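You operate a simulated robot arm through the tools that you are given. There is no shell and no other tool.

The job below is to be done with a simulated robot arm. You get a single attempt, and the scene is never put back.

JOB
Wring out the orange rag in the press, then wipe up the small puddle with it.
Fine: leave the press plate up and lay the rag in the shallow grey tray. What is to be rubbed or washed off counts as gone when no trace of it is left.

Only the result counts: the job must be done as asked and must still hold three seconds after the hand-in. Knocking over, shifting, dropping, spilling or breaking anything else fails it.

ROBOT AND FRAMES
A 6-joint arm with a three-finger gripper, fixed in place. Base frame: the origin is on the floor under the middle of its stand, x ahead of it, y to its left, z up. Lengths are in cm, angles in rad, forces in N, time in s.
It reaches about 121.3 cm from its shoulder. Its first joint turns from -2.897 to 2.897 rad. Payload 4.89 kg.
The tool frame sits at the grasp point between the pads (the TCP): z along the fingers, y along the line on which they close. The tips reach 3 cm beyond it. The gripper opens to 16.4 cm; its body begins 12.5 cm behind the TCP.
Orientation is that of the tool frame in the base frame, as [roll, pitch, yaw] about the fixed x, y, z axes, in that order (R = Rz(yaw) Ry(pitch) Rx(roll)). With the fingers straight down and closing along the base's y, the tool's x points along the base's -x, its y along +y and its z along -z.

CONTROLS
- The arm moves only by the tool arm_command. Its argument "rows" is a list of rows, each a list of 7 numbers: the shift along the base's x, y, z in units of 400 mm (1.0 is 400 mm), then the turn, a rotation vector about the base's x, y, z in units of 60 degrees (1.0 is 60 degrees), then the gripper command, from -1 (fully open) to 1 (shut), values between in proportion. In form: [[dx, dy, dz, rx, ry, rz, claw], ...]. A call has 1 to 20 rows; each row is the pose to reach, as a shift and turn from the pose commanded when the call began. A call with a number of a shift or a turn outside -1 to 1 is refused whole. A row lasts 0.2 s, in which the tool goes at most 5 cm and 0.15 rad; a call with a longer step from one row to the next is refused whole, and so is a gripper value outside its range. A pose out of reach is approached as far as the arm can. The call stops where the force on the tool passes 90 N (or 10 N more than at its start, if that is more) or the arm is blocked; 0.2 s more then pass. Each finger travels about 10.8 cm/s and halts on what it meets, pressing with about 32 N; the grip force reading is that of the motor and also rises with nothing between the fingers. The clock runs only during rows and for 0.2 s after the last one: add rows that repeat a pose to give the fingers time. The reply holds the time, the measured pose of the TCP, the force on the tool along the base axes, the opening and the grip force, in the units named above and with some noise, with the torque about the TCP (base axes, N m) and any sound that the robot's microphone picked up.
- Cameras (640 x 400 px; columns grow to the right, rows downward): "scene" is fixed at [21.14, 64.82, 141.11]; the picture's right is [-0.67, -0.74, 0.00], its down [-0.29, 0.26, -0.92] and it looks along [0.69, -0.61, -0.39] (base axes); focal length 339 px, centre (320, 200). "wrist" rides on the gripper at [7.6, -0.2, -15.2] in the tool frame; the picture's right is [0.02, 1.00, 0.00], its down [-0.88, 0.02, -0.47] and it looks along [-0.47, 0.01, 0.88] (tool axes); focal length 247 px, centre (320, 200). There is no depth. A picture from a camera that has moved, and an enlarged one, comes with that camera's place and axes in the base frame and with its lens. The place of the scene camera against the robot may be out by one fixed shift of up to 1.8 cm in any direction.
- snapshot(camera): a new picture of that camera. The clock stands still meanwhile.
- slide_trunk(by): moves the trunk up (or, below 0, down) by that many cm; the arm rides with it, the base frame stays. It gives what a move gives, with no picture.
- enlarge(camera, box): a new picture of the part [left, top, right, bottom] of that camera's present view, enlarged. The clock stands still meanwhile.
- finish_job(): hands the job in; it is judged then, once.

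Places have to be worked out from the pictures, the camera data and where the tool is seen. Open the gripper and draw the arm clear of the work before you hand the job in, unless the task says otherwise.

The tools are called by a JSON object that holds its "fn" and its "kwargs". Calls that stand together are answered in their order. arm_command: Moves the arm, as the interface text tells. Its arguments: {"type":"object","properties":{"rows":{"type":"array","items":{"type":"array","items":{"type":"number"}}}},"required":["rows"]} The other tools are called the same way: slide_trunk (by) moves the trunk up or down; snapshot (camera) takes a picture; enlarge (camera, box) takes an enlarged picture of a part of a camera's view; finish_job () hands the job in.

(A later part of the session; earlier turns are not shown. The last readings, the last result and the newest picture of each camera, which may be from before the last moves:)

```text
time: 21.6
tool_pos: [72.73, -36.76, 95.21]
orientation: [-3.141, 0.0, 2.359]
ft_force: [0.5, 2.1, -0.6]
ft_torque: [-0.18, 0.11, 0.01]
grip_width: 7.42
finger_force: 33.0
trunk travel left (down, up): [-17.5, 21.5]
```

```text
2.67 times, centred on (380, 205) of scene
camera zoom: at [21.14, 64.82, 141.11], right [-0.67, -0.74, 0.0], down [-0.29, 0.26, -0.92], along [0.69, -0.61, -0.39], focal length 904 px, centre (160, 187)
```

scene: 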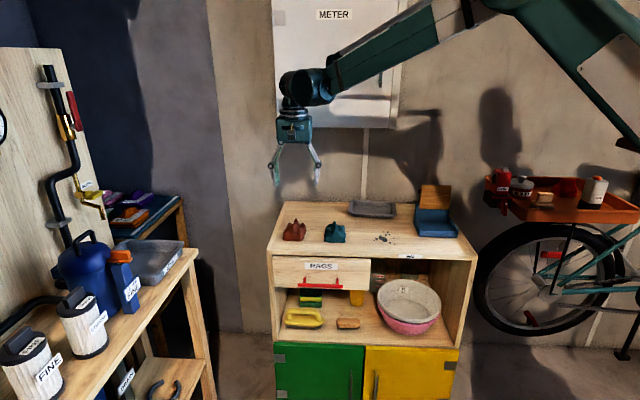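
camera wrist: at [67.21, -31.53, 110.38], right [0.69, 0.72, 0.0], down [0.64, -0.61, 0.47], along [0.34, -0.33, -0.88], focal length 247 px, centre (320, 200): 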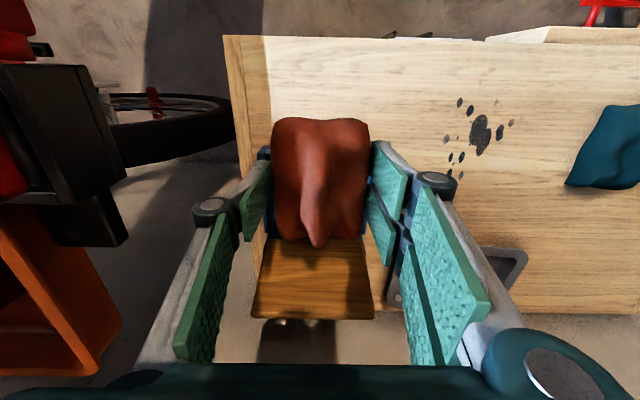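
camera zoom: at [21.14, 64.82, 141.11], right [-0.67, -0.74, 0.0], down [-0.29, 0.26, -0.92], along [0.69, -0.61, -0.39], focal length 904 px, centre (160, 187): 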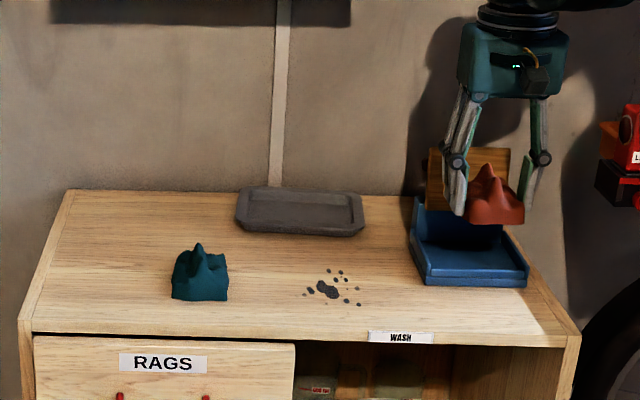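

Rag still held (7.4 cm). I'll move in over the trough (E≈25, D≈82.6) and lower to TCP z≈88 and look.

{"fn": "arm_command", "kwargs": {"rows": [[0.03, -0.035, -0.03, 0, 0, 0, 1], [0.06, -0.07, -0.06, 0, 0, 0, 1], [0.085, -0.099, -0.1, 0, 0, 0, 1], [0.085, -0.099, -0.14, 0, 0, 0, 1], [0.085, -0.099, -0.17, 0, 0, 0, 1], [0.085, -0.099, -0.18, 0, 0, 0, 1]]}}

{"fn": "snapshot", "kwargs": {"camera": "wrist"}}

{"fn": "enlarge", "kwargs": {"camera": "scene", "box": [395, 160, 495, 250]}}

```text
time: 23.0
tool_pos: [76.11, -40.86, 88.01]
orientation: [3.141, 0.0, 2.357]
ft_force: [-14.8, 15.0, 4.4]
ft_torque: [-0.01, -0.03, 0.09]
grip_width: 7.44
finger_force: 31.3
trunk travel left (down, up): [-17.5, 21.5]
```

```text
taken
camera wrist: at [70.61, -35.55, 103.19], right [0.69, 0.72, 0.0], down [0.64, -0.61, 0.47], along [0.34, -0.33, -0.88], focal length 247 px, centre (320, 200)
```

wrist: 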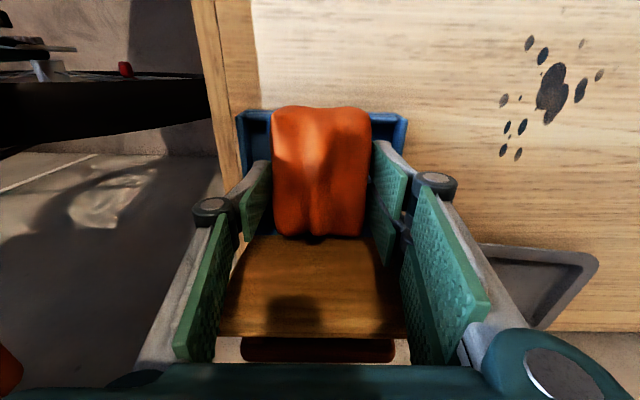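

```text
4.44 times, centred on (445, 205) of scene
camera zoom: at [21.14, 64.82, 141.11], right [-0.67, -0.74, 0.0], down [-0.29, 0.26, -0.92], along [0.69, -0.61, -0.39], focal length 1507 px, centre (-236, 178)
```

zoom: 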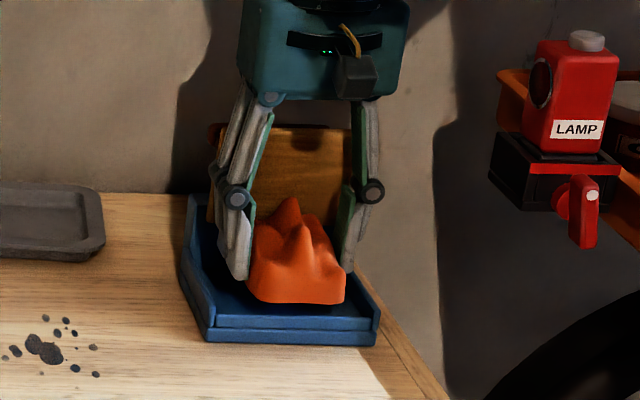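

The rag turned bright orange where it pressed against the plate (≈21 N along D), so it's giving up water; it is touching the plate. I'll back off 1 cm, lower a bit more, and release it gently in the trough.

{"fn": "arm_command", "kwargs": {"rows": [[-0.012, 0.012, 0, 0, 0, 0, 1], [-0.018, 0.018, -0.008, 0, 0, 0, 1], [-0.018, 0.018, -0.016, 0, 0, 0, 1], [-0.018, 0.018, -0.025, 0, 0, 0, 1]]}}

{"fn": "snapshot", "kwargs": {"camera": "wrist"}}

{"fn": "enlarge", "kwargs": {"camera": "scene", "box": [395, 160, 495, 250]}}

```text
time: 24.0
tool_pos: [75.55, -40.06, 87.0]
orientation: [-3.142, 0.0, 2.357]
ft_force: [-1.8, 0.1, -1.3]
ft_torque: [-0.01, -0.03, 0.02]
grip_width: 7.4
finger_force: 32.2
trunk travel left (down, up): [-17.5, 21.5]
```

```text
taken
camera wrist: at [70.0, -34.83, 102.08], right [0.69, 0.72, 0.0], down [0.64, -0.61, 0.47], along [0.34, -0.33, -0.88], focal length 247 px, centre (320, 200)
```

wrist: 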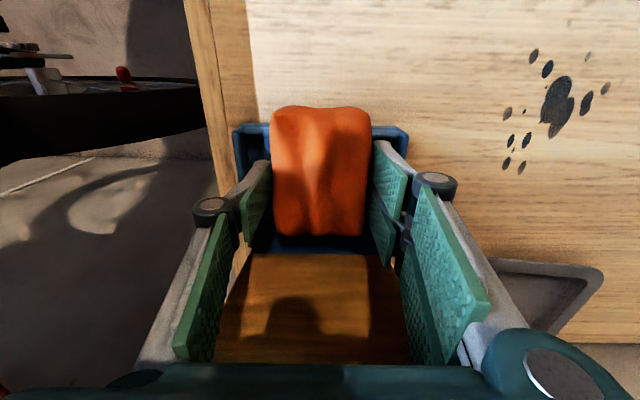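

```text
4.44 times, centred on (445, 205) of scene
camera zoom: at [21.14, 64.82, 141.11], right [-0.67, -0.74, 0.0], down [-0.29, 0.26, -0.92], along [0.69, -0.61, -0.39], focal length 1507 px, centre (-236, 178)
```

zoom: 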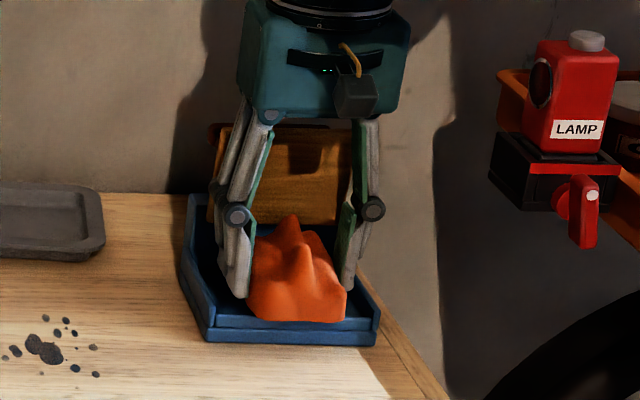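

Rag hangs just over the trough floor with no contact now. I'll nudge it 0.3 cm deeper and open the fingers to ~9.5 cm to set it down.

{"fn": "arm_command", "kwargs": {"rows": [[0.005, -0.005, 0.0, 0, 0, 0, 1], [0.006, -0.006, 0.0, 0, 0, 0, 0.4], [0.006, -0.006, 0.0, 0, 0, 0, -0.16], [0.006, -0.006, 0.0, 0, 0, 0, -0.16], [0.006, -0.006, 0.0, 0, 0, 0, -0.16]]}}

{"fn": "snapshot", "kwargs": {"camera": "wrist"}}

{"fn": "enlarge", "kwargs": {"camera": "scene", "box": [395, 160, 495, 250]}}

```text
time: 25.2
tool_pos: [75.75, -40.25, 86.91]
orientation: [-3.14, 0.0, 2.357]
ft_force: [0.6, -0.4, 0.5]
ft_torque: [-0.01, -0.01, -0.02]
grip_width: 9.5
finger_force: 0.0
trunk travel left (down, up): [-17.5, 21.5]
```

```text
taken
camera wrist: at [70.25, -35.06, 102.08], right [0.69, 0.72, 0.0], down [0.64, -0.61, 0.47], along [0.34, -0.33, -0.88], focal length 247 px, centre (320, 200)
```

wrist: 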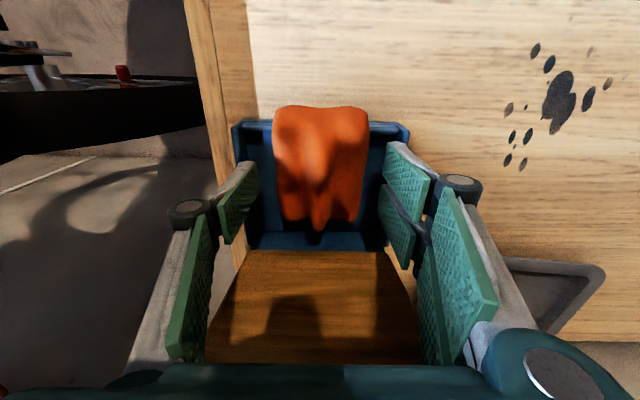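

```text
4.44 times, centred on (445, 205) of scene
camera zoom: at [21.14, 64.82, 141.11], right [-0.67, -0.74, 0.0], down [-0.29, 0.26, -0.92], along [0.69, -0.61, -0.39], focal length 1507 px, centre (-236, 178)
```

zoom: 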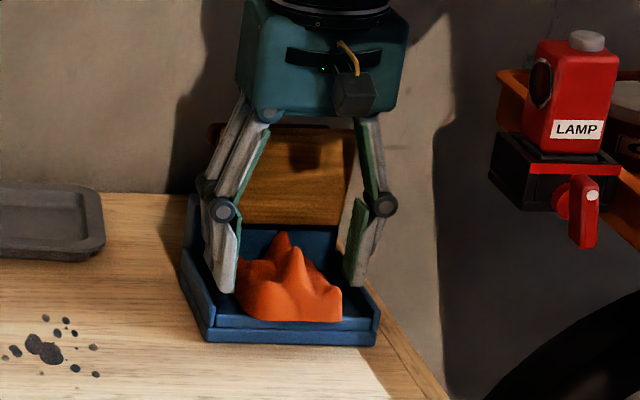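

The rag is down in the trough. I'll raise straight up and pull back toward the front to view the press.

{"fn": "arm_command", "kwargs": {"rows": [[0, 0, 0.05, 0, 0, 0, -0.16], [0, 0, 0.12, 0, 0, 0, -0.16], [0, 0, 0.22, 0, 0, 0, -0.16], [-0.04, 0.04, 0.33, 0, 0, 0, -0.16], [-0.11, 0.11, 0.4, 0, 0, 0, -0.16], [-0.18, 0.18, 0.45, 0, 0, 0, -0.16]]}}

{"fn": "enlarge", "kwargs": {"camera": "wrist", "box": [250, 120, 400, 300]}}

{"fn": "enlarge", "kwargs": {"camera": "scene", "box": [400, 175, 480, 250]}}

```text
time: 26.6
tool_pos: [68.53, -33.07, 104.95]
orientation: [3.141, 0.0, 2.355]
ft_force: [1.7, -2.0, -1.4]
ft_torque: [0.17, 0.24, 0.01]
grip_width: 9.51
finger_force: 0.1
trunk travel left (down, up): [-17.5, 21.5]
```

```text
2.22 times, centred on (325, 210) of wrist
camera zoom: at [63.05, -27.77, 120.07], right [0.69, 0.72, 0.0], down [0.64, -0.61, 0.47], along [0.34, -0.33, -0.88], focal length 549 px, centre (309, 178)
```

zoom: 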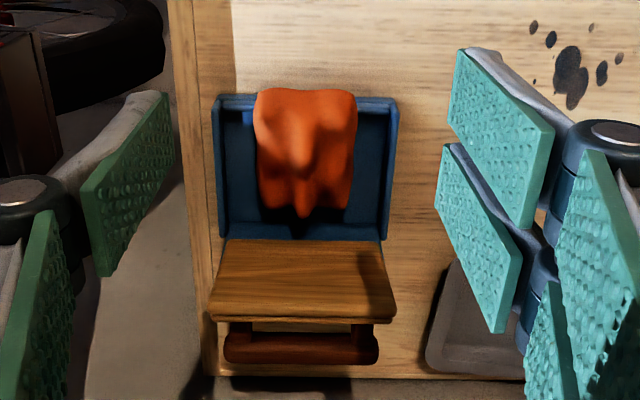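

```text
5.33 times, centred on (440, 212) of scene
camera zoom: at [21.14, 64.82, 141.11], right [-0.67, -0.74, 0.0], down [-0.29, 0.26, -0.92], along [0.69, -0.61, -0.39], focal length 1808 px, centre (-320, 133)
```

zoom: 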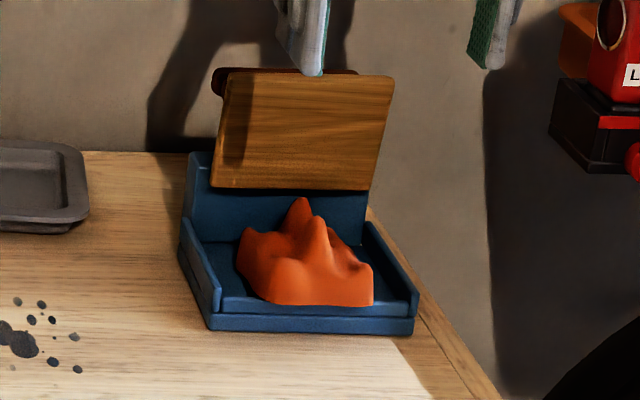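

The plate now stands about vertical with its reddish-black handle bar behind it (E≈20–30, D≈91, z≈93.5). I'll turn the gripper 90° (so the single finger can go behind the bar), and position it above, straddling the plate.

{"fn": "arm_command", "kwargs": {"rows": [[0, 0, 0.02, 0, 0, 0.125, -0.4], [0, 0, 0.04, 0, 0, 0.25, -0.6], [0, 0, 0.06, 0, 0, 0.375, -0.77], [0, 0, 0.08, 0, 0, 0.5, -0.77], [0, 0, 0.08, 0, 0, 0.625, -0.77], [0, 0, 0.08, 0, 0, 0.75, -0.77]]}}

{"fn": "arm_command", "kwargs": {"rows": [[0.04, -0.04, 0, 0, 0, 0.125, -0.77], [0.08, -0.08, 0, 0, 0, 0.25, -0.77], [0.13, -0.13, 0, 0, 0, 0.375, -0.77], [0.18, -0.18, 0, 0, 0, 0.5, -0.77], [0.22, -0.22, 0, 0, 0, 0.625, -0.77], [0.258, -0.26, 0, 0, 0, 0.75, -0.77]]}}

{"fn": "snapshot", "kwargs": {"camera": "wrist"}}

{"fn": "enlarge", "kwargs": {"camera": "scene", "box": [380, 120, 500, 250]}}

```text
time: 28.0
tool_pos: [68.59, -32.96, 108.25]
orientation: [-3.14, -0.001, -3.14]
ft_force: [-0.3, 0.8, 0.3]
ft_torque: [-0.03, -0.02, 0.02]
grip_width: 14.51
finger_force: 0.0
trunk travel left (down, up): [-17.5, 21.5]
```

```text
time: 29.4
tool_pos: [78.83, -43.59, 108.08]
orientation: [-3.14, 0.001, -2.352]
ft_force: [-0.7, 0.2, 0.6]
ft_torque: [-0.08, -0.06, -0.02]
grip_width: 14.51
finger_force: 0.1
trunk travel left (down, up): [-17.5, 21.5]
```

```text
taken
camera wrist: at [73.63, -49.14, 123.28], right [-0.72, 0.69, 0.0], down [0.61, 0.64, 0.47], along [0.33, 0.34, -0.88], focal length 247 px, centre (320, 200)
```

wrist: 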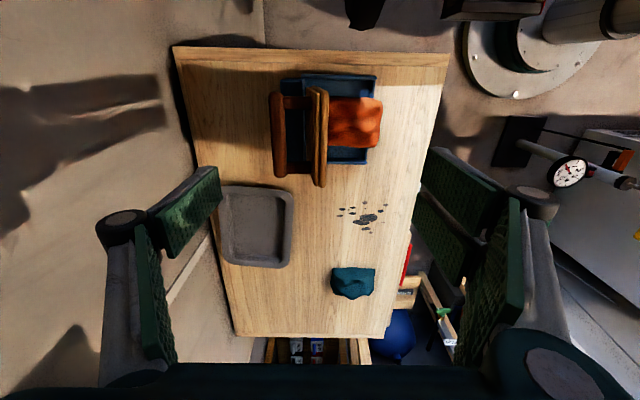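

```text
3.08 times, centred on (440, 185) of scene
camera zoom: at [21.14, 64.82, 141.11], right [-0.67, -0.74, 0.0], down [-0.29, 0.26, -0.92], along [0.69, -0.61, -0.39], focal length 1043 px, centre (-49, 246)
```

zoom: 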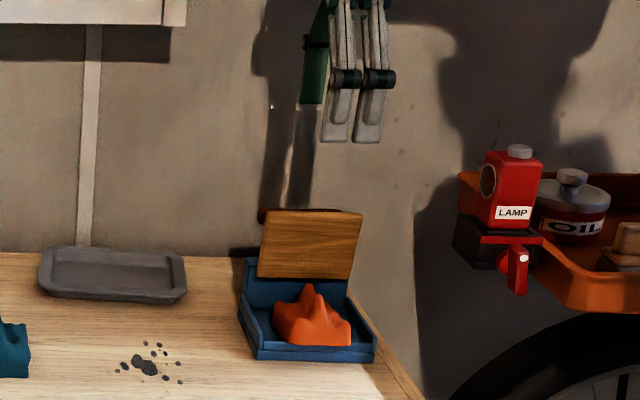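

Very useful overhead view of the press from the side. Enlarging it to place the handle bar accurately.

{"fn": "enlarge", "kwargs": {"camera": "wrist", "box": [240, 50, 400, 200]}}

```text
2.67 times, centred on (320, 125) of wrist
camera zoom: at [73.63, -49.14, 123.28], right [-0.72, 0.69, 0.0], down [0.61, 0.64, 0.47], along [0.33, 0.34, -0.88], focal length 659 px, centre (320, 400)
```

zoom: 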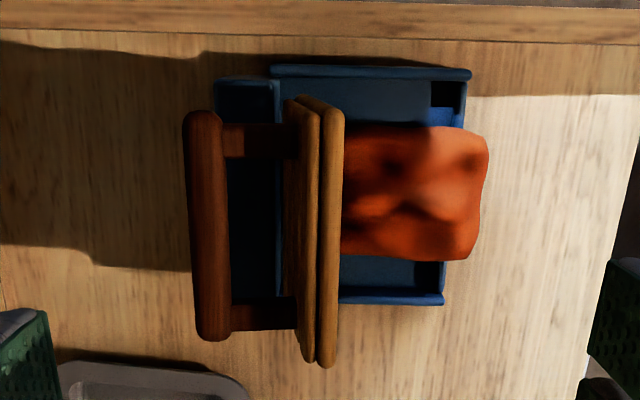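

The bar sits at D≈91.7 (back side ≈92.8), z≈93.5, E≈19.7–30. With the TCP at D≈87 and 14.5 cm opening, the rear finger will pass behind it. Lowering to TCP z≈94.5.

{"fn": "arm_command", "kwargs": {"rows": [[0.01, -0.01, -0.06, 0, 0, 0, -0.77], [0.01, -0.01, -0.13, 0, 0, 0, -0.77], [0.01, -0.01, -0.2, 0, 0, 0, -0.77], [0.01, -0.01, -0.26, 0, 0, 0, -0.77], [0.01, -0.01, -0.31, 0, 0, 0, -0.77], [0.01, -0.01, -0.34, 0, 0, 0, -0.77]]}}

{"fn": "snapshot", "kwargs": {"camera": "wrist"}}

{"fn": "enlarge", "kwargs": {"camera": "scene", "box": [395, 140, 495, 250]}}

```text
time: 30.8
tool_pos: [79.31, -43.87, 94.55]
orientation: [-3.142, -0.001, -2.357]
ft_force: [0.1, 0.6, 0.6]
ft_torque: [-0.01, -0.04, 0.0]
grip_width: 14.51
finger_force: 0.1
trunk travel left (down, up): [-17.5, 21.5]
```

```text
taken
camera wrist: at [74.05, -49.45, 109.72], right [-0.72, 0.69, 0.0], down [0.61, 0.64, 0.47], along [0.33, 0.34, -0.88], focal length 247 px, centre (320, 200)
```

wrist: 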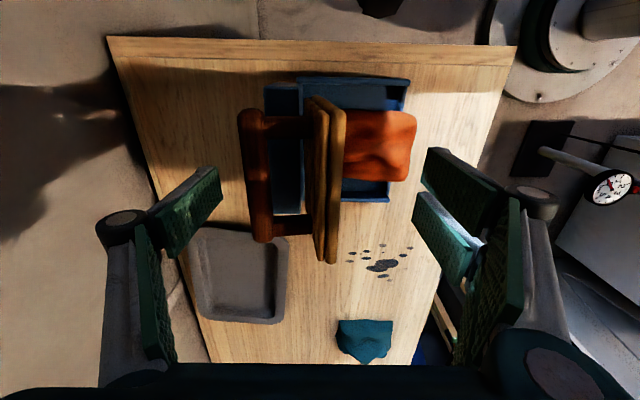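

```text
3.64 times, centred on (445, 195) of scene
camera zoom: at [21.14, 64.82, 141.11], right [-0.67, -0.74, 0.0], down [-0.29, 0.26, -0.92], along [0.69, -0.61, -0.39], focal length 1233 px, centre (-134, 218)
```

zoom: 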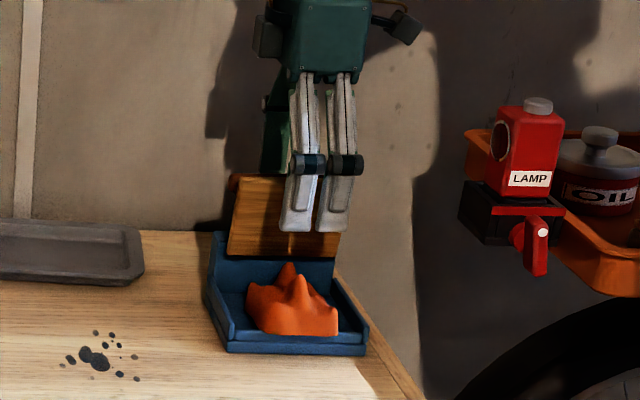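

The rear finger is behind the bar with ~1.4 cm gap and no contact. Now I pull forward (−D) 6 cm in small steps to swing the plate down.

{"fn": "arm_command", "kwargs": {"rows": [[-0.018, 0.018, 0, 0, 0, 0, -0.77], [-0.036, 0.036, 0, 0, 0, 0, -0.77], [-0.054, 0.054, 0, 0, 0, 0, -0.77], [-0.072, 0.072, 0, 0, 0, 0, -0.77], [-0.09, 0.09, 0, 0, 0, 0, -0.77], [-0.108, 0.108, 0, 0, 0, 0, -0.77]]}}

{"fn": "snapshot", "kwargs": {"camera": "wrist"}}

{"fn": "enlarge", "kwargs": {"camera": "scene", "box": [395, 140, 495, 250]}}

```text
time: 32.2
tool_pos: [74.84, -39.66, 94.48]
orientation: [3.141, -0.001, -2.356]
ft_force: [1.4, 0.0, -0.2]
ft_torque: [0.01, 0.05, -0.01]
grip_width: 14.51
finger_force: 0.0
trunk travel left (down, up): [-17.5, 21.5]
```

```text
taken
camera wrist: at [69.61, -45.15, 109.71], right [-0.72, 0.69, 0.0], down [0.61, 0.64, 0.47], along [0.33, 0.34, -0.88], focal length 247 px, centre (320, 200)
```

wrist: 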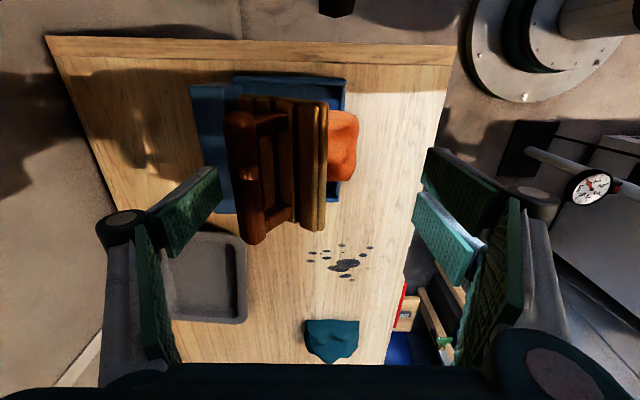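

```text
3.64 times, centred on (445, 195) of scene
camera zoom: at [21.14, 64.82, 141.11], right [-0.67, -0.74, 0.0], down [-0.29, 0.26, -0.92], along [0.69, -0.61, -0.39], focal length 1233 px, centre (-134, 218)
```

zoom: 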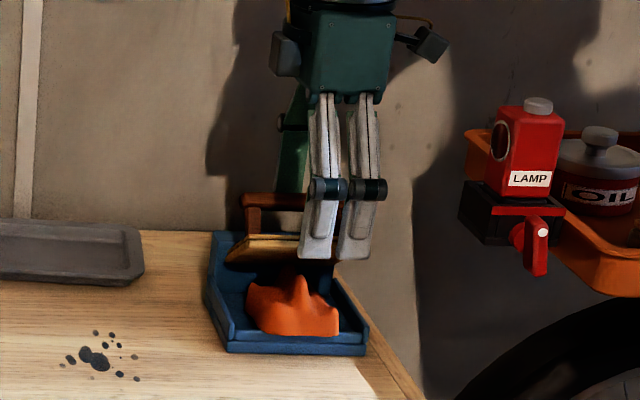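

The plate swings freely (no notable force) and is now tipped well forward. Pulling another 4 cm while dropping slightly.

{"fn": "arm_command", "kwargs": {"rows": [[-0.018, 0.018, -0.005, 0, 0, 0, -0.77], [-0.036, 0.036, -0.01, 0, 0, 0, -0.77], [-0.054, 0.054, -0.02, 0, 0, 0, -0.77], [-0.072, 0.072, -0.03, 0, 0, 0, -0.77]]}}

{"fn": "snapshot", "kwargs": {"camera": "wrist"}}

{"fn": "enlarge", "kwargs": {"camera": "scene", "box": [395, 140, 495, 250]}}

```text
time: 33.0
tool_pos: [73.61, -38.34, 93.65]
orientation: [-3.133, 0.0, -2.358]
ft_force: [40.6, -39.0, -15.3]
ft_torque: [0.74, 0.82, 0.61]
grip_width: 16.11
finger_force: 20.0
trunk travel left (down, up): [-17.5, 21.5]
stopped in row 4: the force on the tool passed its limit at 104 N (the readings are from after the stop); the commanded pose is now the measured one
```

```text
taken
camera wrist: at [68.29, -43.76, 108.84], right [-0.72, 0.69, -0.01], down [0.61, 0.64, 0.47], along [0.33, 0.33, -0.88], focal length 247 px, centre (320, 200)
```

wrist: 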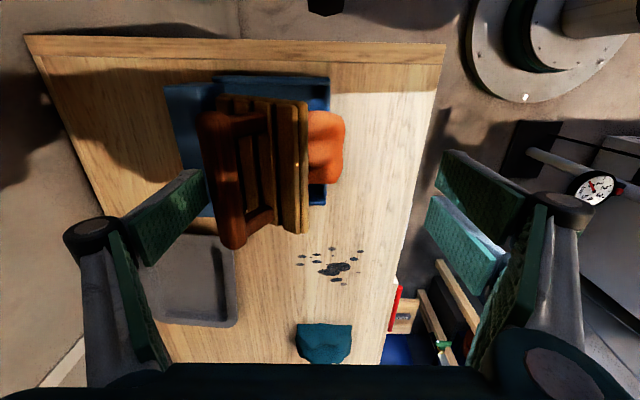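

```text
3.64 times, centred on (445, 195) of scene
camera zoom: at [21.14, 64.82, 141.11], right [-0.67, -0.74, 0.0], down [-0.29, 0.26, -0.92], along [0.69, -0.61, -0.39], focal length 1233 px, centre (-134, 218)
```

zoom: 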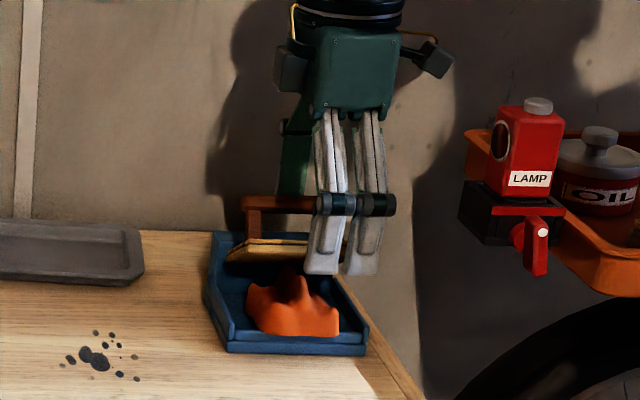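

The plate now bears on the rag and stopped the pull at 104 N. I'll ease off (+D), then rise clear and look at plate and rag.

{"fn": "arm_command", "kwargs": {"rows": [[0.018, -0.018, 0.0, 0, 0, 0, -0.77], [0.036, -0.036, 0.0, 0, 0, 0, -0.77], [0.036, -0.036, 0.06, 0, 0, 0, -0.77], [0.036, -0.036, 0.14, 0, 0, 0, -0.77], [0.036, -0.036, 0.22, 0, 0, 0, -0.77], [0.036, -0.036, 0.3, 0, 0, 0, -0.77]]}}

{"fn": "enlarge", "kwargs": {"camera": "wrist", "box": [200, 50, 380, 200]}}

{"fn": "enlarge", "kwargs": {"camera": "scene", "box": [405, 175, 485, 245]}}

```text
time: 34.4
tool_pos: [74.73, -39.44, 105.9]
orientation: [-3.133, -0.003, -2.356]
ft_force: [0.4, 0.2, 0.0]
ft_torque: [0.03, 0.07, -0.01]
grip_width: 14.52
finger_force: 0.1
trunk travel left (down, up): [-17.5, 21.5]
```

```text
2.67 times, centred on (290, 125) of wrist
camera zoom: at [69.44, -44.84, 121.17], right [-0.72, 0.69, -0.01], down [0.61, 0.64, 0.47], along [0.33, 0.34, -0.88], focal length 659 px, centre (400, 400)
```

zoom: 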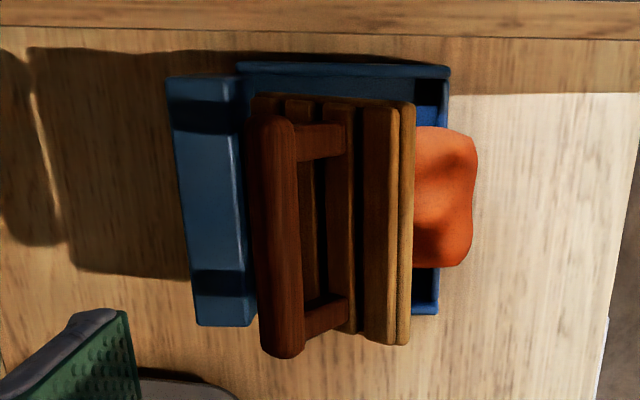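

```text
5.71 times, centred on (445, 210) of scene
camera zoom: at [21.14, 64.82, 141.11], right [-0.67, -0.74, 0.0], down [-0.29, 0.26, -0.92], along [0.69, -0.61, -0.39], focal length 1937 px, centre (-394, 143)
```

zoom: 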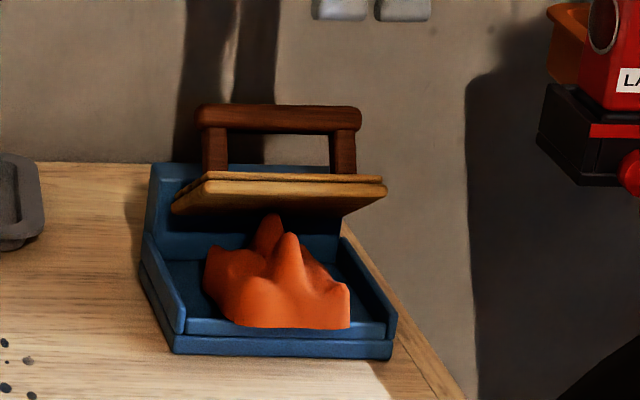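

The plate rests on the rag, ~23° above level, and stays there. I'll close the fingers and press straight down on the plate's front part (D≈81.3) for a sustained squeeze.

{"fn": "arm_command", "kwargs": {"rows": [[0.01, -0.01, 0, 0, 0, 0, 0], [0.01, -0.01, 0, 0, 0, 0, 1], [0.01, -0.01, 0, 0, 0, 0, 1], [0.01, -0.01, 0, 0, 0, 0, 1], [0.01, -0.01, -0.08, 0, 0, 0, 1], [0.01, -0.01, -0.16, 0, 0, 0, 1], [0.01, -0.01, -0.225, 0, 0, 0, 1]]}}

{"fn": "snapshot", "kwargs": {"camera": "wrist"}}

{"fn": "enlarge", "kwargs": {"camera": "scene", "box": [405, 165, 485, 245]}}

```text
time: 36.0
tool_pos: [75.19, -39.86, 96.81]
orientation: [-3.132, 0.0, -2.358]
ft_force: [-0.6, 0.8, -0.2]
ft_torque: [-0.07, -0.05, 0.04]
grip_width: 0.01
finger_force: 31.5
trunk travel left (down, up): [-17.5, 21.5]
```

```text
taken
camera wrist: at [69.8, -45.39, 112.03], right [-0.72, 0.69, -0.01], down [0.61, 0.64, 0.47], along [0.33, 0.34, -0.88], focal length 247 px, centre (320, 200)
```

wrist: 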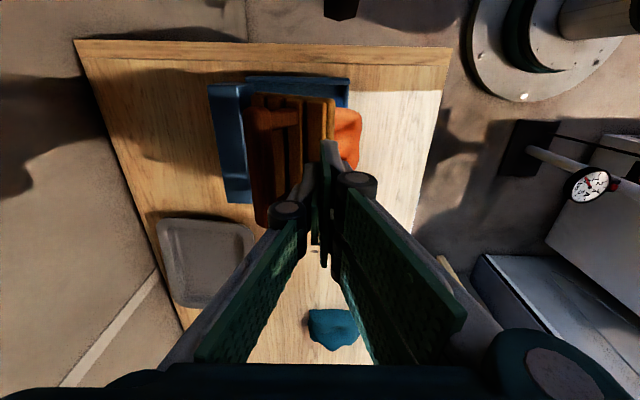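

```text
5.00 times, centred on (445, 205) of scene
camera zoom: at [21.14, 64.82, 141.11], right [-0.67, -0.74, 0.0], down [-0.29, 0.26, -0.92], along [0.69, -0.61, -0.39], focal length 1695 px, centre (-305, 175)
```

zoom: 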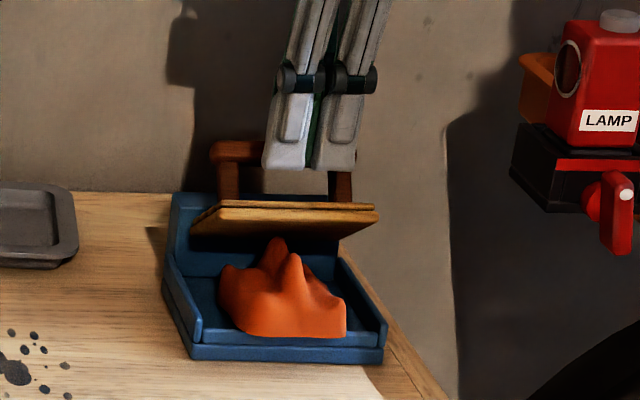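

Fingers are right over the plate's front edge. Pressing down in 0.4 cm steps and holding.

{"fn": "arm_command", "kwargs": {"rows": [[0, 0, -0.02, 0, 0, 0, 1], [0, 0, -0.04, 0, 0, 0, 1], [0, 0, -0.05, 0, 0, 0, 1], [0, 0, -0.06, 0, 0, 0, 1], [0, 0, -0.07, 0, 0, 0, 1], [0, 0, -0.08, 0, 0, 0, 1], [0, 0, -0.08, 0, 0, 0, 1]]}}

{"fn": "enlarge", "kwargs": {"camera": "scene", "box": [405, 165, 485, 245]}}

```text
time: 37.6
tool_pos: [74.94, -39.7, 93.79]
orientation: [-3.131, -0.001, -2.356]
ft_force: [-11.2, 8.7, 18.8]
ft_torque: [0.3, 0.38, 0.0]
grip_width: 0.0
finger_force: 31.9
trunk travel left (down, up): [-17.5, 21.5]
```

```text
5.00 times, centred on (445, 205) of scene
camera zoom: at [21.14, 64.82, 141.11], right [-0.67, -0.74, 0.0], down [-0.29, 0.26, -0.92], along [0.69, -0.61, -0.39], focal length 1695 px, centre (-305, 175)
```

zoom: 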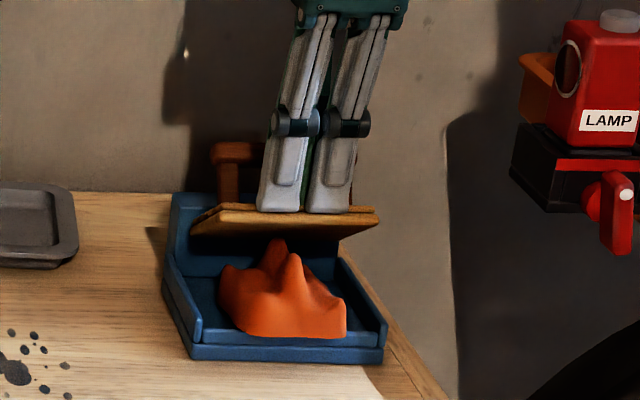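

Contact established (≈24 N). Pressing a little more and holding to squeeze the rag.

{"fn": "arm_command", "kwargs": {"rows": [[0, 0, -0.01, 0, 0, 0, 1], [0, 0, -0.02, 0, 0, 0, 1], [0, 0, -0.03, 0, 0, 0, 1], [0, 0, -0.035, 0, 0, 0, 1], [0, 0, -0.04, 0, 0, 0, 1], [0, 0, -0.04, 0, 0, 0, 1], [0, 0, -0.04, 0, 0, 0, 1], [0, 0, -0.04, 0, 0, 0, 1], [0, 0, -0.04, 0, 0, 0, 1]]}}

{"fn": "enlarge", "kwargs": {"camera": "scene", "box": [405, 165, 485, 245]}}

{"fn": "snapshot", "kwargs": {"camera": "wrist"}}

```text
time: 38.3
tool_pos: [74.77, -39.37, 93.41]
orientation: [-3.133, -0.001, -2.356]
ft_force: [-20.5, 19.1, 69.7]
ft_torque: [0.53, 0.71, -0.08]
grip_width: 0.01
finger_force: 32.0
trunk travel left (down, up): [-17.5, 21.5]
stopped in row 3: the force on the tool passed its limit at 97 N (the readings are from after the stop); the commanded pose is now the measured one
```

```text
5.00 times, centred on (445, 205) of scene
camera zoom: at [21.14, 64.82, 141.11], right [-0.67, -0.74, 0.0], down [-0.29, 0.26, -0.92], along [0.69, -0.61, -0.39], focal length 1695 px, centre (-305, 175)
```

zoom: 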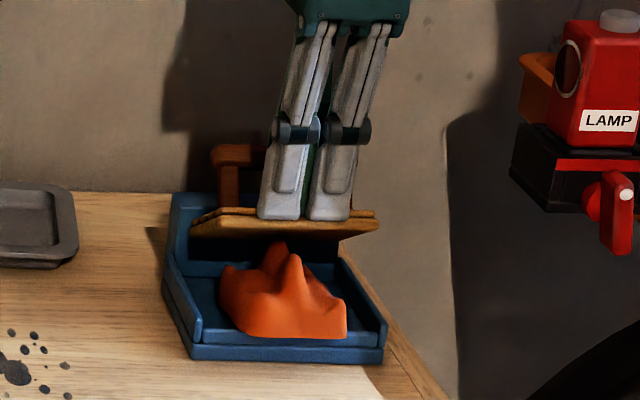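

```text
taken
camera wrist: at [69.4, -44.93, 108.55], right [-0.72, 0.69, -0.01], down [0.61, 0.64, 0.47], along [0.33, 0.34, -0.88], focal length 247 px, centre (320, 200)
```

wrist: 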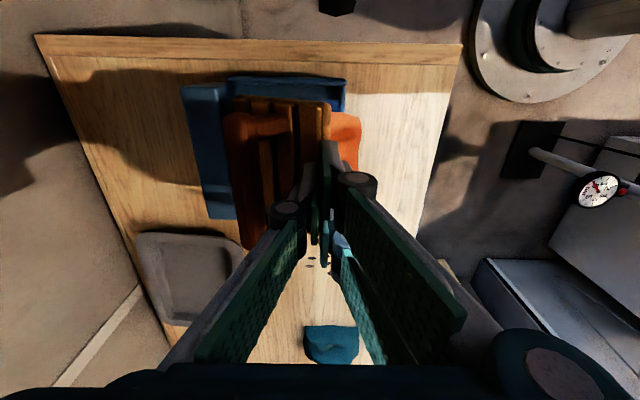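

The plate is bearing on the rag with ~75 N. I'll hold it there for a second.

{"fn": "arm_command", "kwargs": {"rows": [[0, 0, 0, 0, 0, 0, 1], [0, 0, 0, 0, 0, 0, 1], [0, 0, 0, 0, 0, 0, 1], [0, 0, 0, 0, 0, 0, 1], [0, 0, 0, 0, 0, 0, 1]]}}

{"fn": "enlarge", "kwargs": {"camera": "scene", "box": [405, 165, 485, 245]}}

```text
time: 39.5
tool_pos: [74.72, -39.47, 93.21]
orientation: [-3.136, 0.002, -2.354]
ft_force: [-44.6, 38.4, 57.4]
ft_torque: [1.12, 1.21, 0.08]
grip_width: 0.0
finger_force: 32.6
trunk travel left (down, up): [-17.5, 21.5]
```

```text
5.00 times, centred on (445, 205) of scene
camera zoom: at [21.14, 64.82, 141.11], right [-0.67, -0.74, 0.0], down [-0.29, 0.26, -0.92], along [0.69, -0.61, -0.39], focal length 1695 px, centre (-305, 175)
```

zoom: 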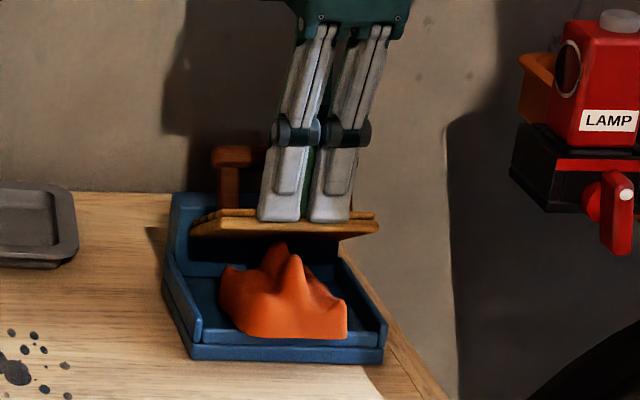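

Held firmly; the plate can't go lower because of the rag. Now I'll raise the plate: lift off, open to 10 cm, and place the single rear finger in front of the handle bar (between the stems) so I can push the bar back (+D).

{"fn": "arm_command", "kwargs": {"rows": [[0, 0, 0.05, 0, 0, 0, 1], [0, 0, 0.14, 0, 0, 0, 1], [0, 0, 0.24, 0, 0, 0, 0.6], [-0.03, 0.03, 0.24, 0, 0, 0, 0.2], [-0.051, 0.053, 0.24, 0, 0, 0, -0.22], [-0.051, 0.053, 0.24, 0, 0, 0, -0.22], [-0.051, 0.053, 0.24, 0, 0, 0, -0.22]]}}

{"fn": "snapshot", "kwargs": {"camera": "wrist"}}

{"fn": "enlarge", "kwargs": {"camera": "scene", "box": [405, 155, 485, 245]}}

```text
time: 41.1
tool_pos: [72.96, -37.54, 102.69]
orientation: [-3.136, 0.0, -2.356]
ft_force: [-0.2, 0.0, 0.7]
ft_torque: [0.01, -0.02, 0.03]
grip_width: 9.97
finger_force: 0.1
trunk travel left (down, up): [-17.5, 21.5]
```

```text
taken
camera wrist: at [67.66, -42.95, 117.83], right [-0.72, 0.69, -0.01], down [0.61, 0.64, 0.47], along [0.33, 0.34, -0.88], focal length 247 px, centre (320, 200)
```

wrist: 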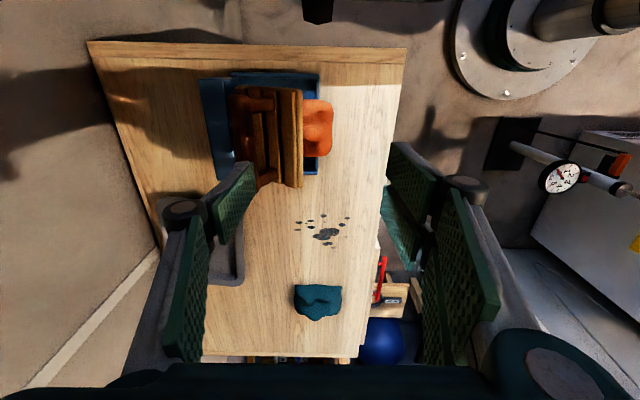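

```text
4.44 times, centred on (445, 200) of scene
camera zoom: at [21.14, 64.82, 141.11], right [-0.67, -0.74, 0.0], down [-0.29, 0.26, -0.92], along [0.69, -0.61, -0.39], focal length 1507 px, centre (-236, 200)
```

zoom: 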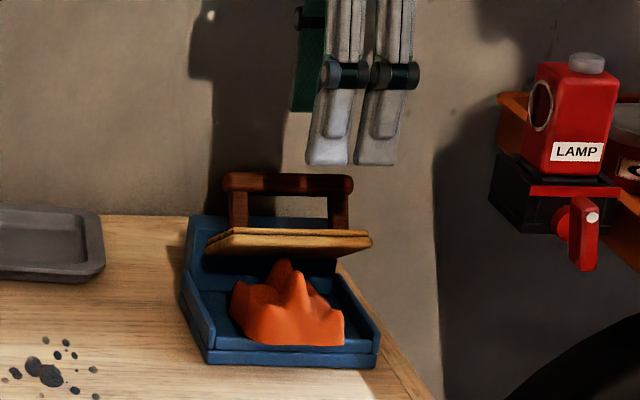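

Let me enlarge to see where the handle bar's front edge and the finger are.

{"fn": "enlarge", "kwargs": {"camera": "wrist", "box": [170, 60, 350, 240]}}

```text
2.22 times, centred on (260, 150) of wrist
camera zoom: at [67.66, -42.95, 117.83], right [-0.72, 0.69, -0.01], down [0.61, 0.64, 0.47], along [0.33, 0.34, -0.88], focal length 549 px, centre (453, 311)
```

zoom: 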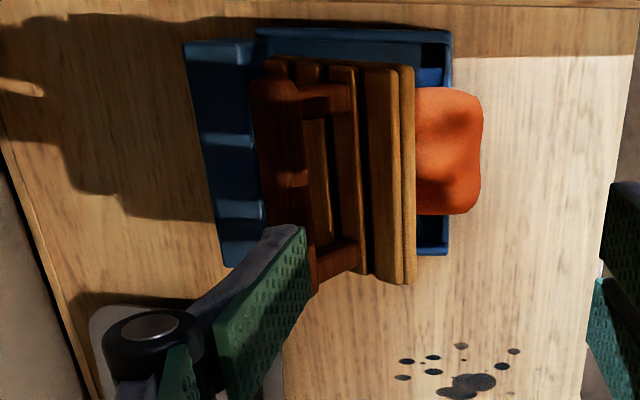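

Finger's outer face is at ≈TCP+6.5 and the bar's front is at D≈84.8. I'll shift 0.6 cm forward and go down to TCP z≈94.6, so the finger tip sits just in front of the bar.

{"fn": "arm_command", "kwargs": {"rows": [[-0.012, 0.012, -0.05, 0, 0, 0, -0.22], [-0.012, 0.012, -0.1, 0, 0, 0, -0.22], [-0.012, 0.012, -0.15, 0, 0, 0, -0.22], [-0.012, 0.012, -0.18, 0, 0, 0, -0.22], [-0.012, 0.012, -0.203, 0, 0, 0, -0.22]]}}

{"fn": "snapshot", "kwargs": {"camera": "wrist"}}

{"fn": "enlarge", "kwargs": {"camera": "scene", "box": [405, 155, 485, 245]}}

```text
time: 42.3
tool_pos: [72.43, -36.83, 94.39]
orientation: [-3.135, 0.0, -2.358]
ft_force: [-0.3, 0.7, -1.2]
ft_torque: [0.0, -0.02, -0.02]
grip_width: 10.01
finger_force: 0.0
trunk travel left (down, up): [-17.5, 21.5]
```

```text
taken
camera wrist: at [67.13, -42.44, 109.53], right [-0.72, 0.69, -0.01], down [0.61, 0.64, 0.47], along [0.33, 0.34, -0.88], focal length 247 px, centre (320, 200)
```

wrist: 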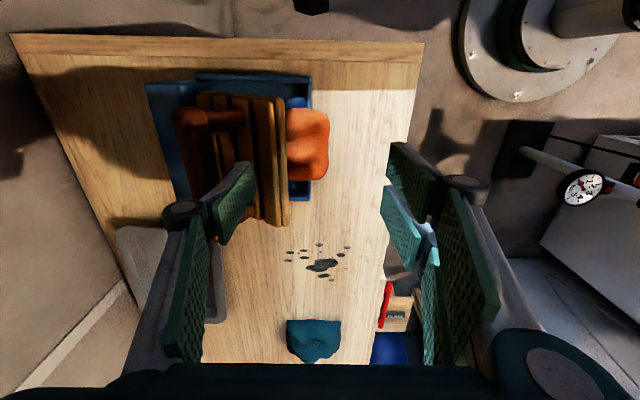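

```text
4.44 times, centred on (445, 200) of scene
camera zoom: at [21.14, 64.82, 141.11], right [-0.67, -0.74, 0.0], down [-0.29, 0.26, -0.92], along [0.69, -0.61, -0.39], focal length 1507 px, centre (-236, 200)
```

zoom: 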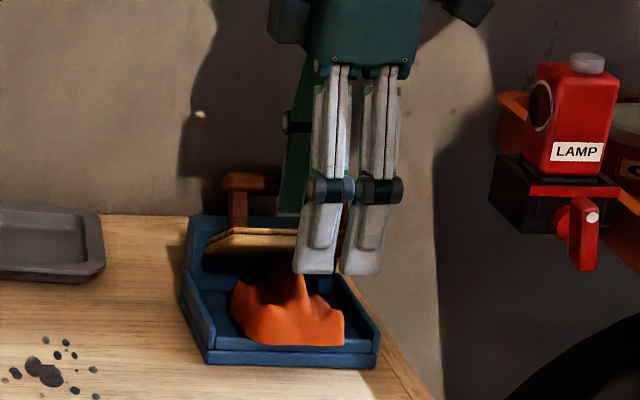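

Finger is in place with no contact. Pushing the bar back (+D) 4 cm in small steps.

{"fn": "arm_command", "kwargs": {"rows": [[0.018, -0.018, 0, 0, 0, 0, -0.22], [0.036, -0.036, 0, 0, 0, 0, -0.22], [0.054, -0.054, 0, 0, 0, 0, -0.22], [0.072, -0.072, 0, 0, 0, 0, -0.22], [0.09, -0.09, 0, 0, 0, 0, -0.22]]}}

{"fn": "snapshot", "kwargs": {"camera": "wrist"}}

{"fn": "enlarge", "kwargs": {"camera": "scene", "box": [405, 155, 485, 245]}}

```text
time: 43.5
tool_pos: [76.11, -40.52, 94.48]
orientation: [-3.135, 0.0, -2.358]
ft_force: [-0.7, 0.7, 1.7]
ft_torque: [-0.08, -0.1, 0.04]
grip_width: 10.29
finger_force: 0.0
trunk travel left (down, up): [-17.5, 21.5]
```

```text
taken
camera wrist: at [70.79, -46.11, 109.68], right [-0.72, 0.69, -0.01], down [0.61, 0.64, 0.47], along [0.33, 0.34, -0.88], focal length 247 px, centre (320, 200)
```

wrist: 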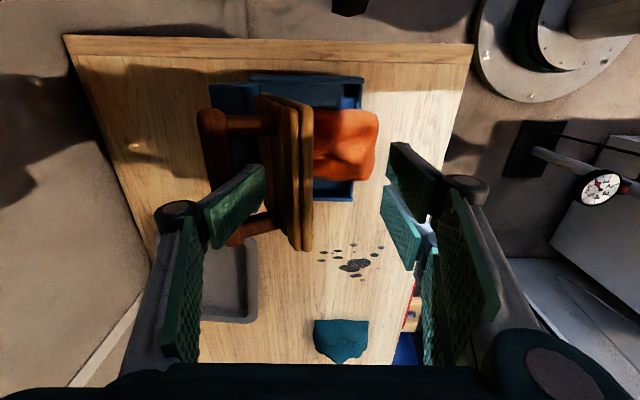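

```text
4.44 times, centred on (445, 200) of scene
camera zoom: at [21.14, 64.82, 141.11], right [-0.67, -0.74, 0.0], down [-0.29, 0.26, -0.92], along [0.69, -0.61, -0.39], focal length 1507 px, centre (-236, 200)
```

zoom: 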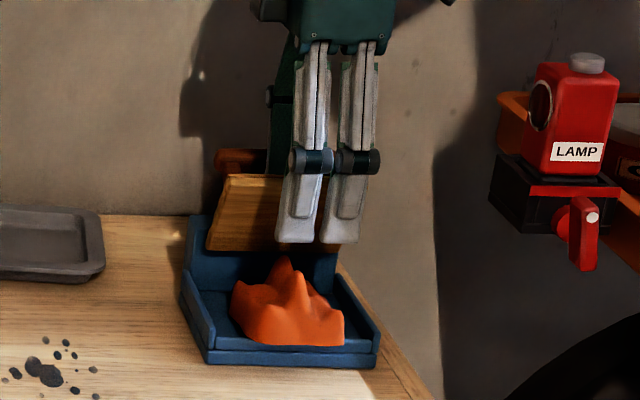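

The plate is rising nicely with negligible force. Pushing 3.5 cm further back.

{"fn": "arm_command", "kwargs": {"rows": [[0.018, -0.018, 0, 0, 0, 0, -0.22], [0.036, -0.036, 0, 0, 0, 0, -0.22], [0.054, -0.054, 0, 0, 0, 0, -0.22], [0.062, -0.062, 0, 0, 0, 0, -0.22]]}}

{"fn": "snapshot", "kwargs": {"camera": "wrist"}}

{"fn": "enlarge", "kwargs": {"camera": "scene", "box": [405, 155, 485, 245]}}

```text
time: 44.5
tool_pos: [78.6, -43.15, 94.43]
orientation: [-3.135, 0.0, -2.355]
ft_force: [-0.2, -0.4, -0.3]
ft_torque: [0.03, 0.02, -0.01]
grip_width: 9.99
finger_force: 0.0
trunk travel left (down, up): [-17.5, 21.5]
```

```text
taken
camera wrist: at [73.33, -48.64, 109.66], right [-0.72, 0.69, -0.01], down [0.61, 0.64, 0.47], along [0.33, 0.34, -0.88], focal length 247 px, centre (320, 200)
```

wrist: 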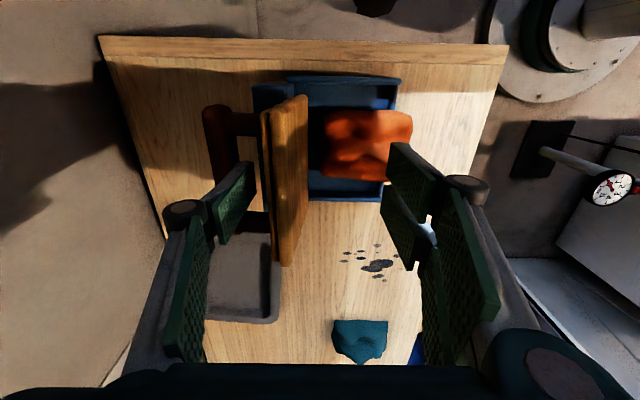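

```text
4.44 times, centred on (445, 200) of scene
camera zoom: at [21.14, 64.82, 141.11], right [-0.67, -0.74, 0.0], down [-0.29, 0.26, -0.92], along [0.69, -0.61, -0.39], focal length 1507 px, centre (-236, 200)
```

zoom: 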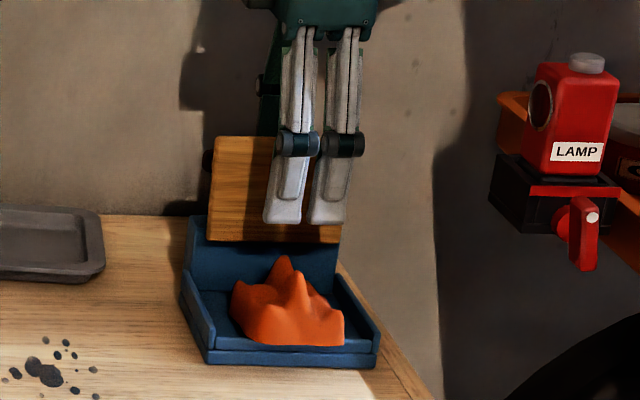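

The plate has tipped back onto its original rest and the force is zero. I'll lift the finger straight up out of the gap.

{"fn": "arm_command", "kwargs": {"rows": [[0, 0, 0.03, 0, 0, 0, -0.22], [0, 0, 0.07, 0, 0, 0, -0.22], [0, 0, 0.12, 0, 0, 0, -0.22], [0, 0, 0.18, 0, 0, 0, -0.22], [0, 0, 0.26, 0, 0, 0, -0.22], [0, 0, 0.34, 0, 0, 0, -0.22]]}}

{"fn": "enlarge", "kwargs": {"camera": "wrist", "box": [220, 50, 420, 210]}}

{"fn": "enlarge", "kwargs": {"camera": "scene", "box": [405, 165, 485, 245]}}

```text
time: 45.9
tool_pos: [78.57, -42.94, 108.1]
orientation: [-3.136, -0.001, -2.356]
ft_force: [1.0, -0.1, 0.4]
ft_torque: [0.1, 0.12, 0.0]
grip_width: 10.0
finger_force: 0.1
trunk travel left (down, up): [-17.5, 21.5]
```

```text
2.50 times, centred on (320, 130) of wrist
camera zoom: at [73.29, -48.49, 123.27], right [-0.72, 0.69, -0.01], down [0.61, 0.64, 0.47], along [0.33, 0.34, -0.88], focal length 617 px, centre (320, 375)
```

zoom: 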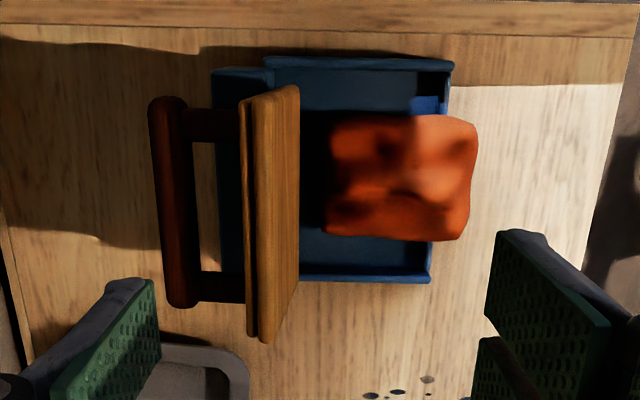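

```text
5.00 times, centred on (445, 205) of scene
camera zoom: at [21.14, 64.82, 141.11], right [-0.67, -0.74, 0.0], down [-0.29, 0.26, -0.92], along [0.69, -0.61, -0.39], focal length 1695 px, centre (-305, 175)
```

zoom: 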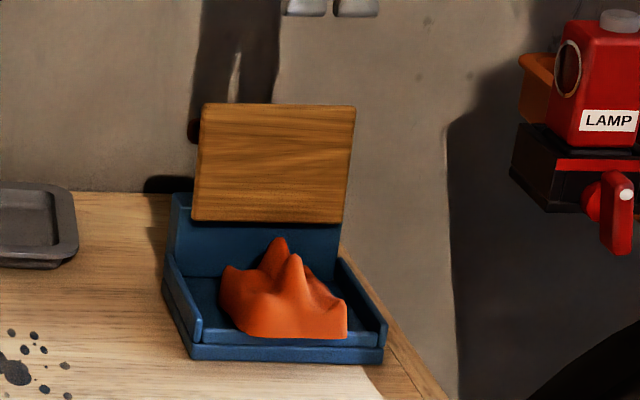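

Plate is up and clear; the wrung rag sits at E≈21–28.7, D≈76.4–85.9. I'll rotate the gripper back 90° and centre over it for picking up, with fingers open to ~9 cm.

{"fn": "arm_command", "kwargs": {"rows": [[-0.02, 0.018, 0, 0, 0, -0.125, -0.1], [-0.04, 0.036, 0, 0, 0, -0.25, -0.1], [-0.06, 0.054, 0, 0, 0, -0.375, -0.1], [-0.087, 0.076, 0, 0, 0, -0.5, -0.1], [-0.087, 0.076, 0, 0, 0, -0.625, -0.1], [-0.087, 0.076, 0, 0, 0, -0.75, -0.1]]}}

{"fn": "arm_command", "kwargs": {"rows": [[0, 0, 0, 0, 0, -0.125, -0.1], [0, 0, 0, 0, 0, -0.25, -0.1], [0, 0, 0, 0, 0, -0.375, -0.1], [0, 0, -0.05, 0, 0, -0.5, -0.1], [0, 0, -0.1, 0, 0, -0.625, -0.1], [0, 0, -0.15, 0, 0, -0.75, -0.1]]}}

{"fn": "snapshot", "kwargs": {"camera": "wrist"}}

{"fn": "enlarge", "kwargs": {"camera": "scene", "box": [395, 150, 495, 250]}}

```text
time: 47.3
tool_pos: [75.05, -40.08, 108.0]
orientation: [-3.134, -0.002, 3.141]
ft_force: [0.8, -0.1, 0.3]
ft_torque: [-0.02, -0.01, 0.01]
grip_width: 9.04
finger_force: 0.0
trunk travel left (down, up): [-17.5, 21.5]
```

```text
time: 48.7
tool_pos: [75.1, -40.05, 102.05]
orientation: [-3.136, -0.001, 2.354]
ft_force: [-0.7, 0.7, 1.0]
ft_torque: [-0.07, -0.11, 0.05]
grip_width: 9.01
finger_force: 0.0
trunk travel left (down, up): [-17.5, 21.5]
```

```text
taken
camera wrist: at [69.67, -34.78, 117.14], right [0.69, 0.72, -0.01], down [0.64, -0.61, 0.47], along [0.34, -0.33, -0.88], focal length 247 px, centre (320, 200)
```

wrist: 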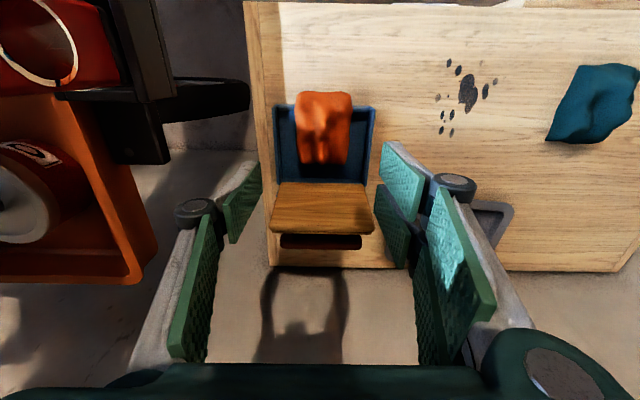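

```text
4.00 times, centred on (445, 200) of scene
camera zoom: at [21.14, 64.82, 141.11], right [-0.67, -0.74, 0.0], down [-0.29, 0.26, -0.92], along [0.69, -0.61, -0.39], focal length 1356 px, centre (-180, 200)
```

zoom: 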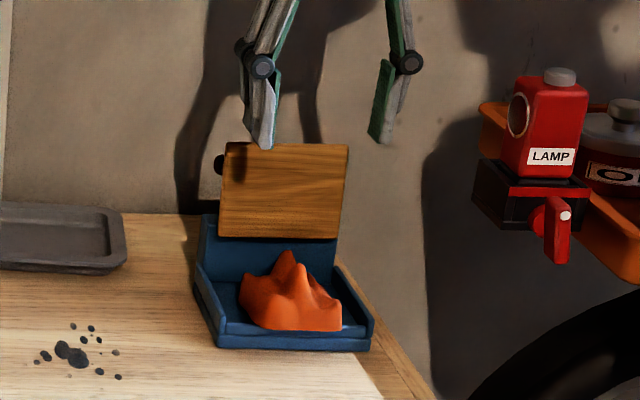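

I'll enlarge this view to measure rag sides vs trough walls.

{"fn": "enlarge", "kwargs": {"camera": "wrist", "box": [260, 80, 390, 200]}}

```text
3.33 times, centred on (325, 140) of wrist
camera zoom: at [69.67, -34.78, 117.14], right [0.69, 0.72, -0.01], down [0.64, -0.61, 0.47], along [0.34, -0.33, -0.88], focal length 823 px, centre (303, 400)
```

zoom: 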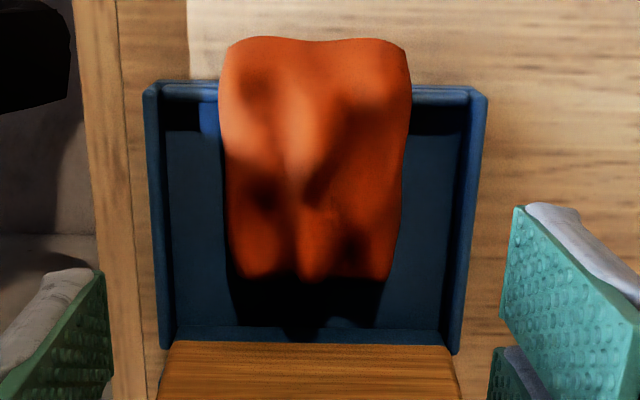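

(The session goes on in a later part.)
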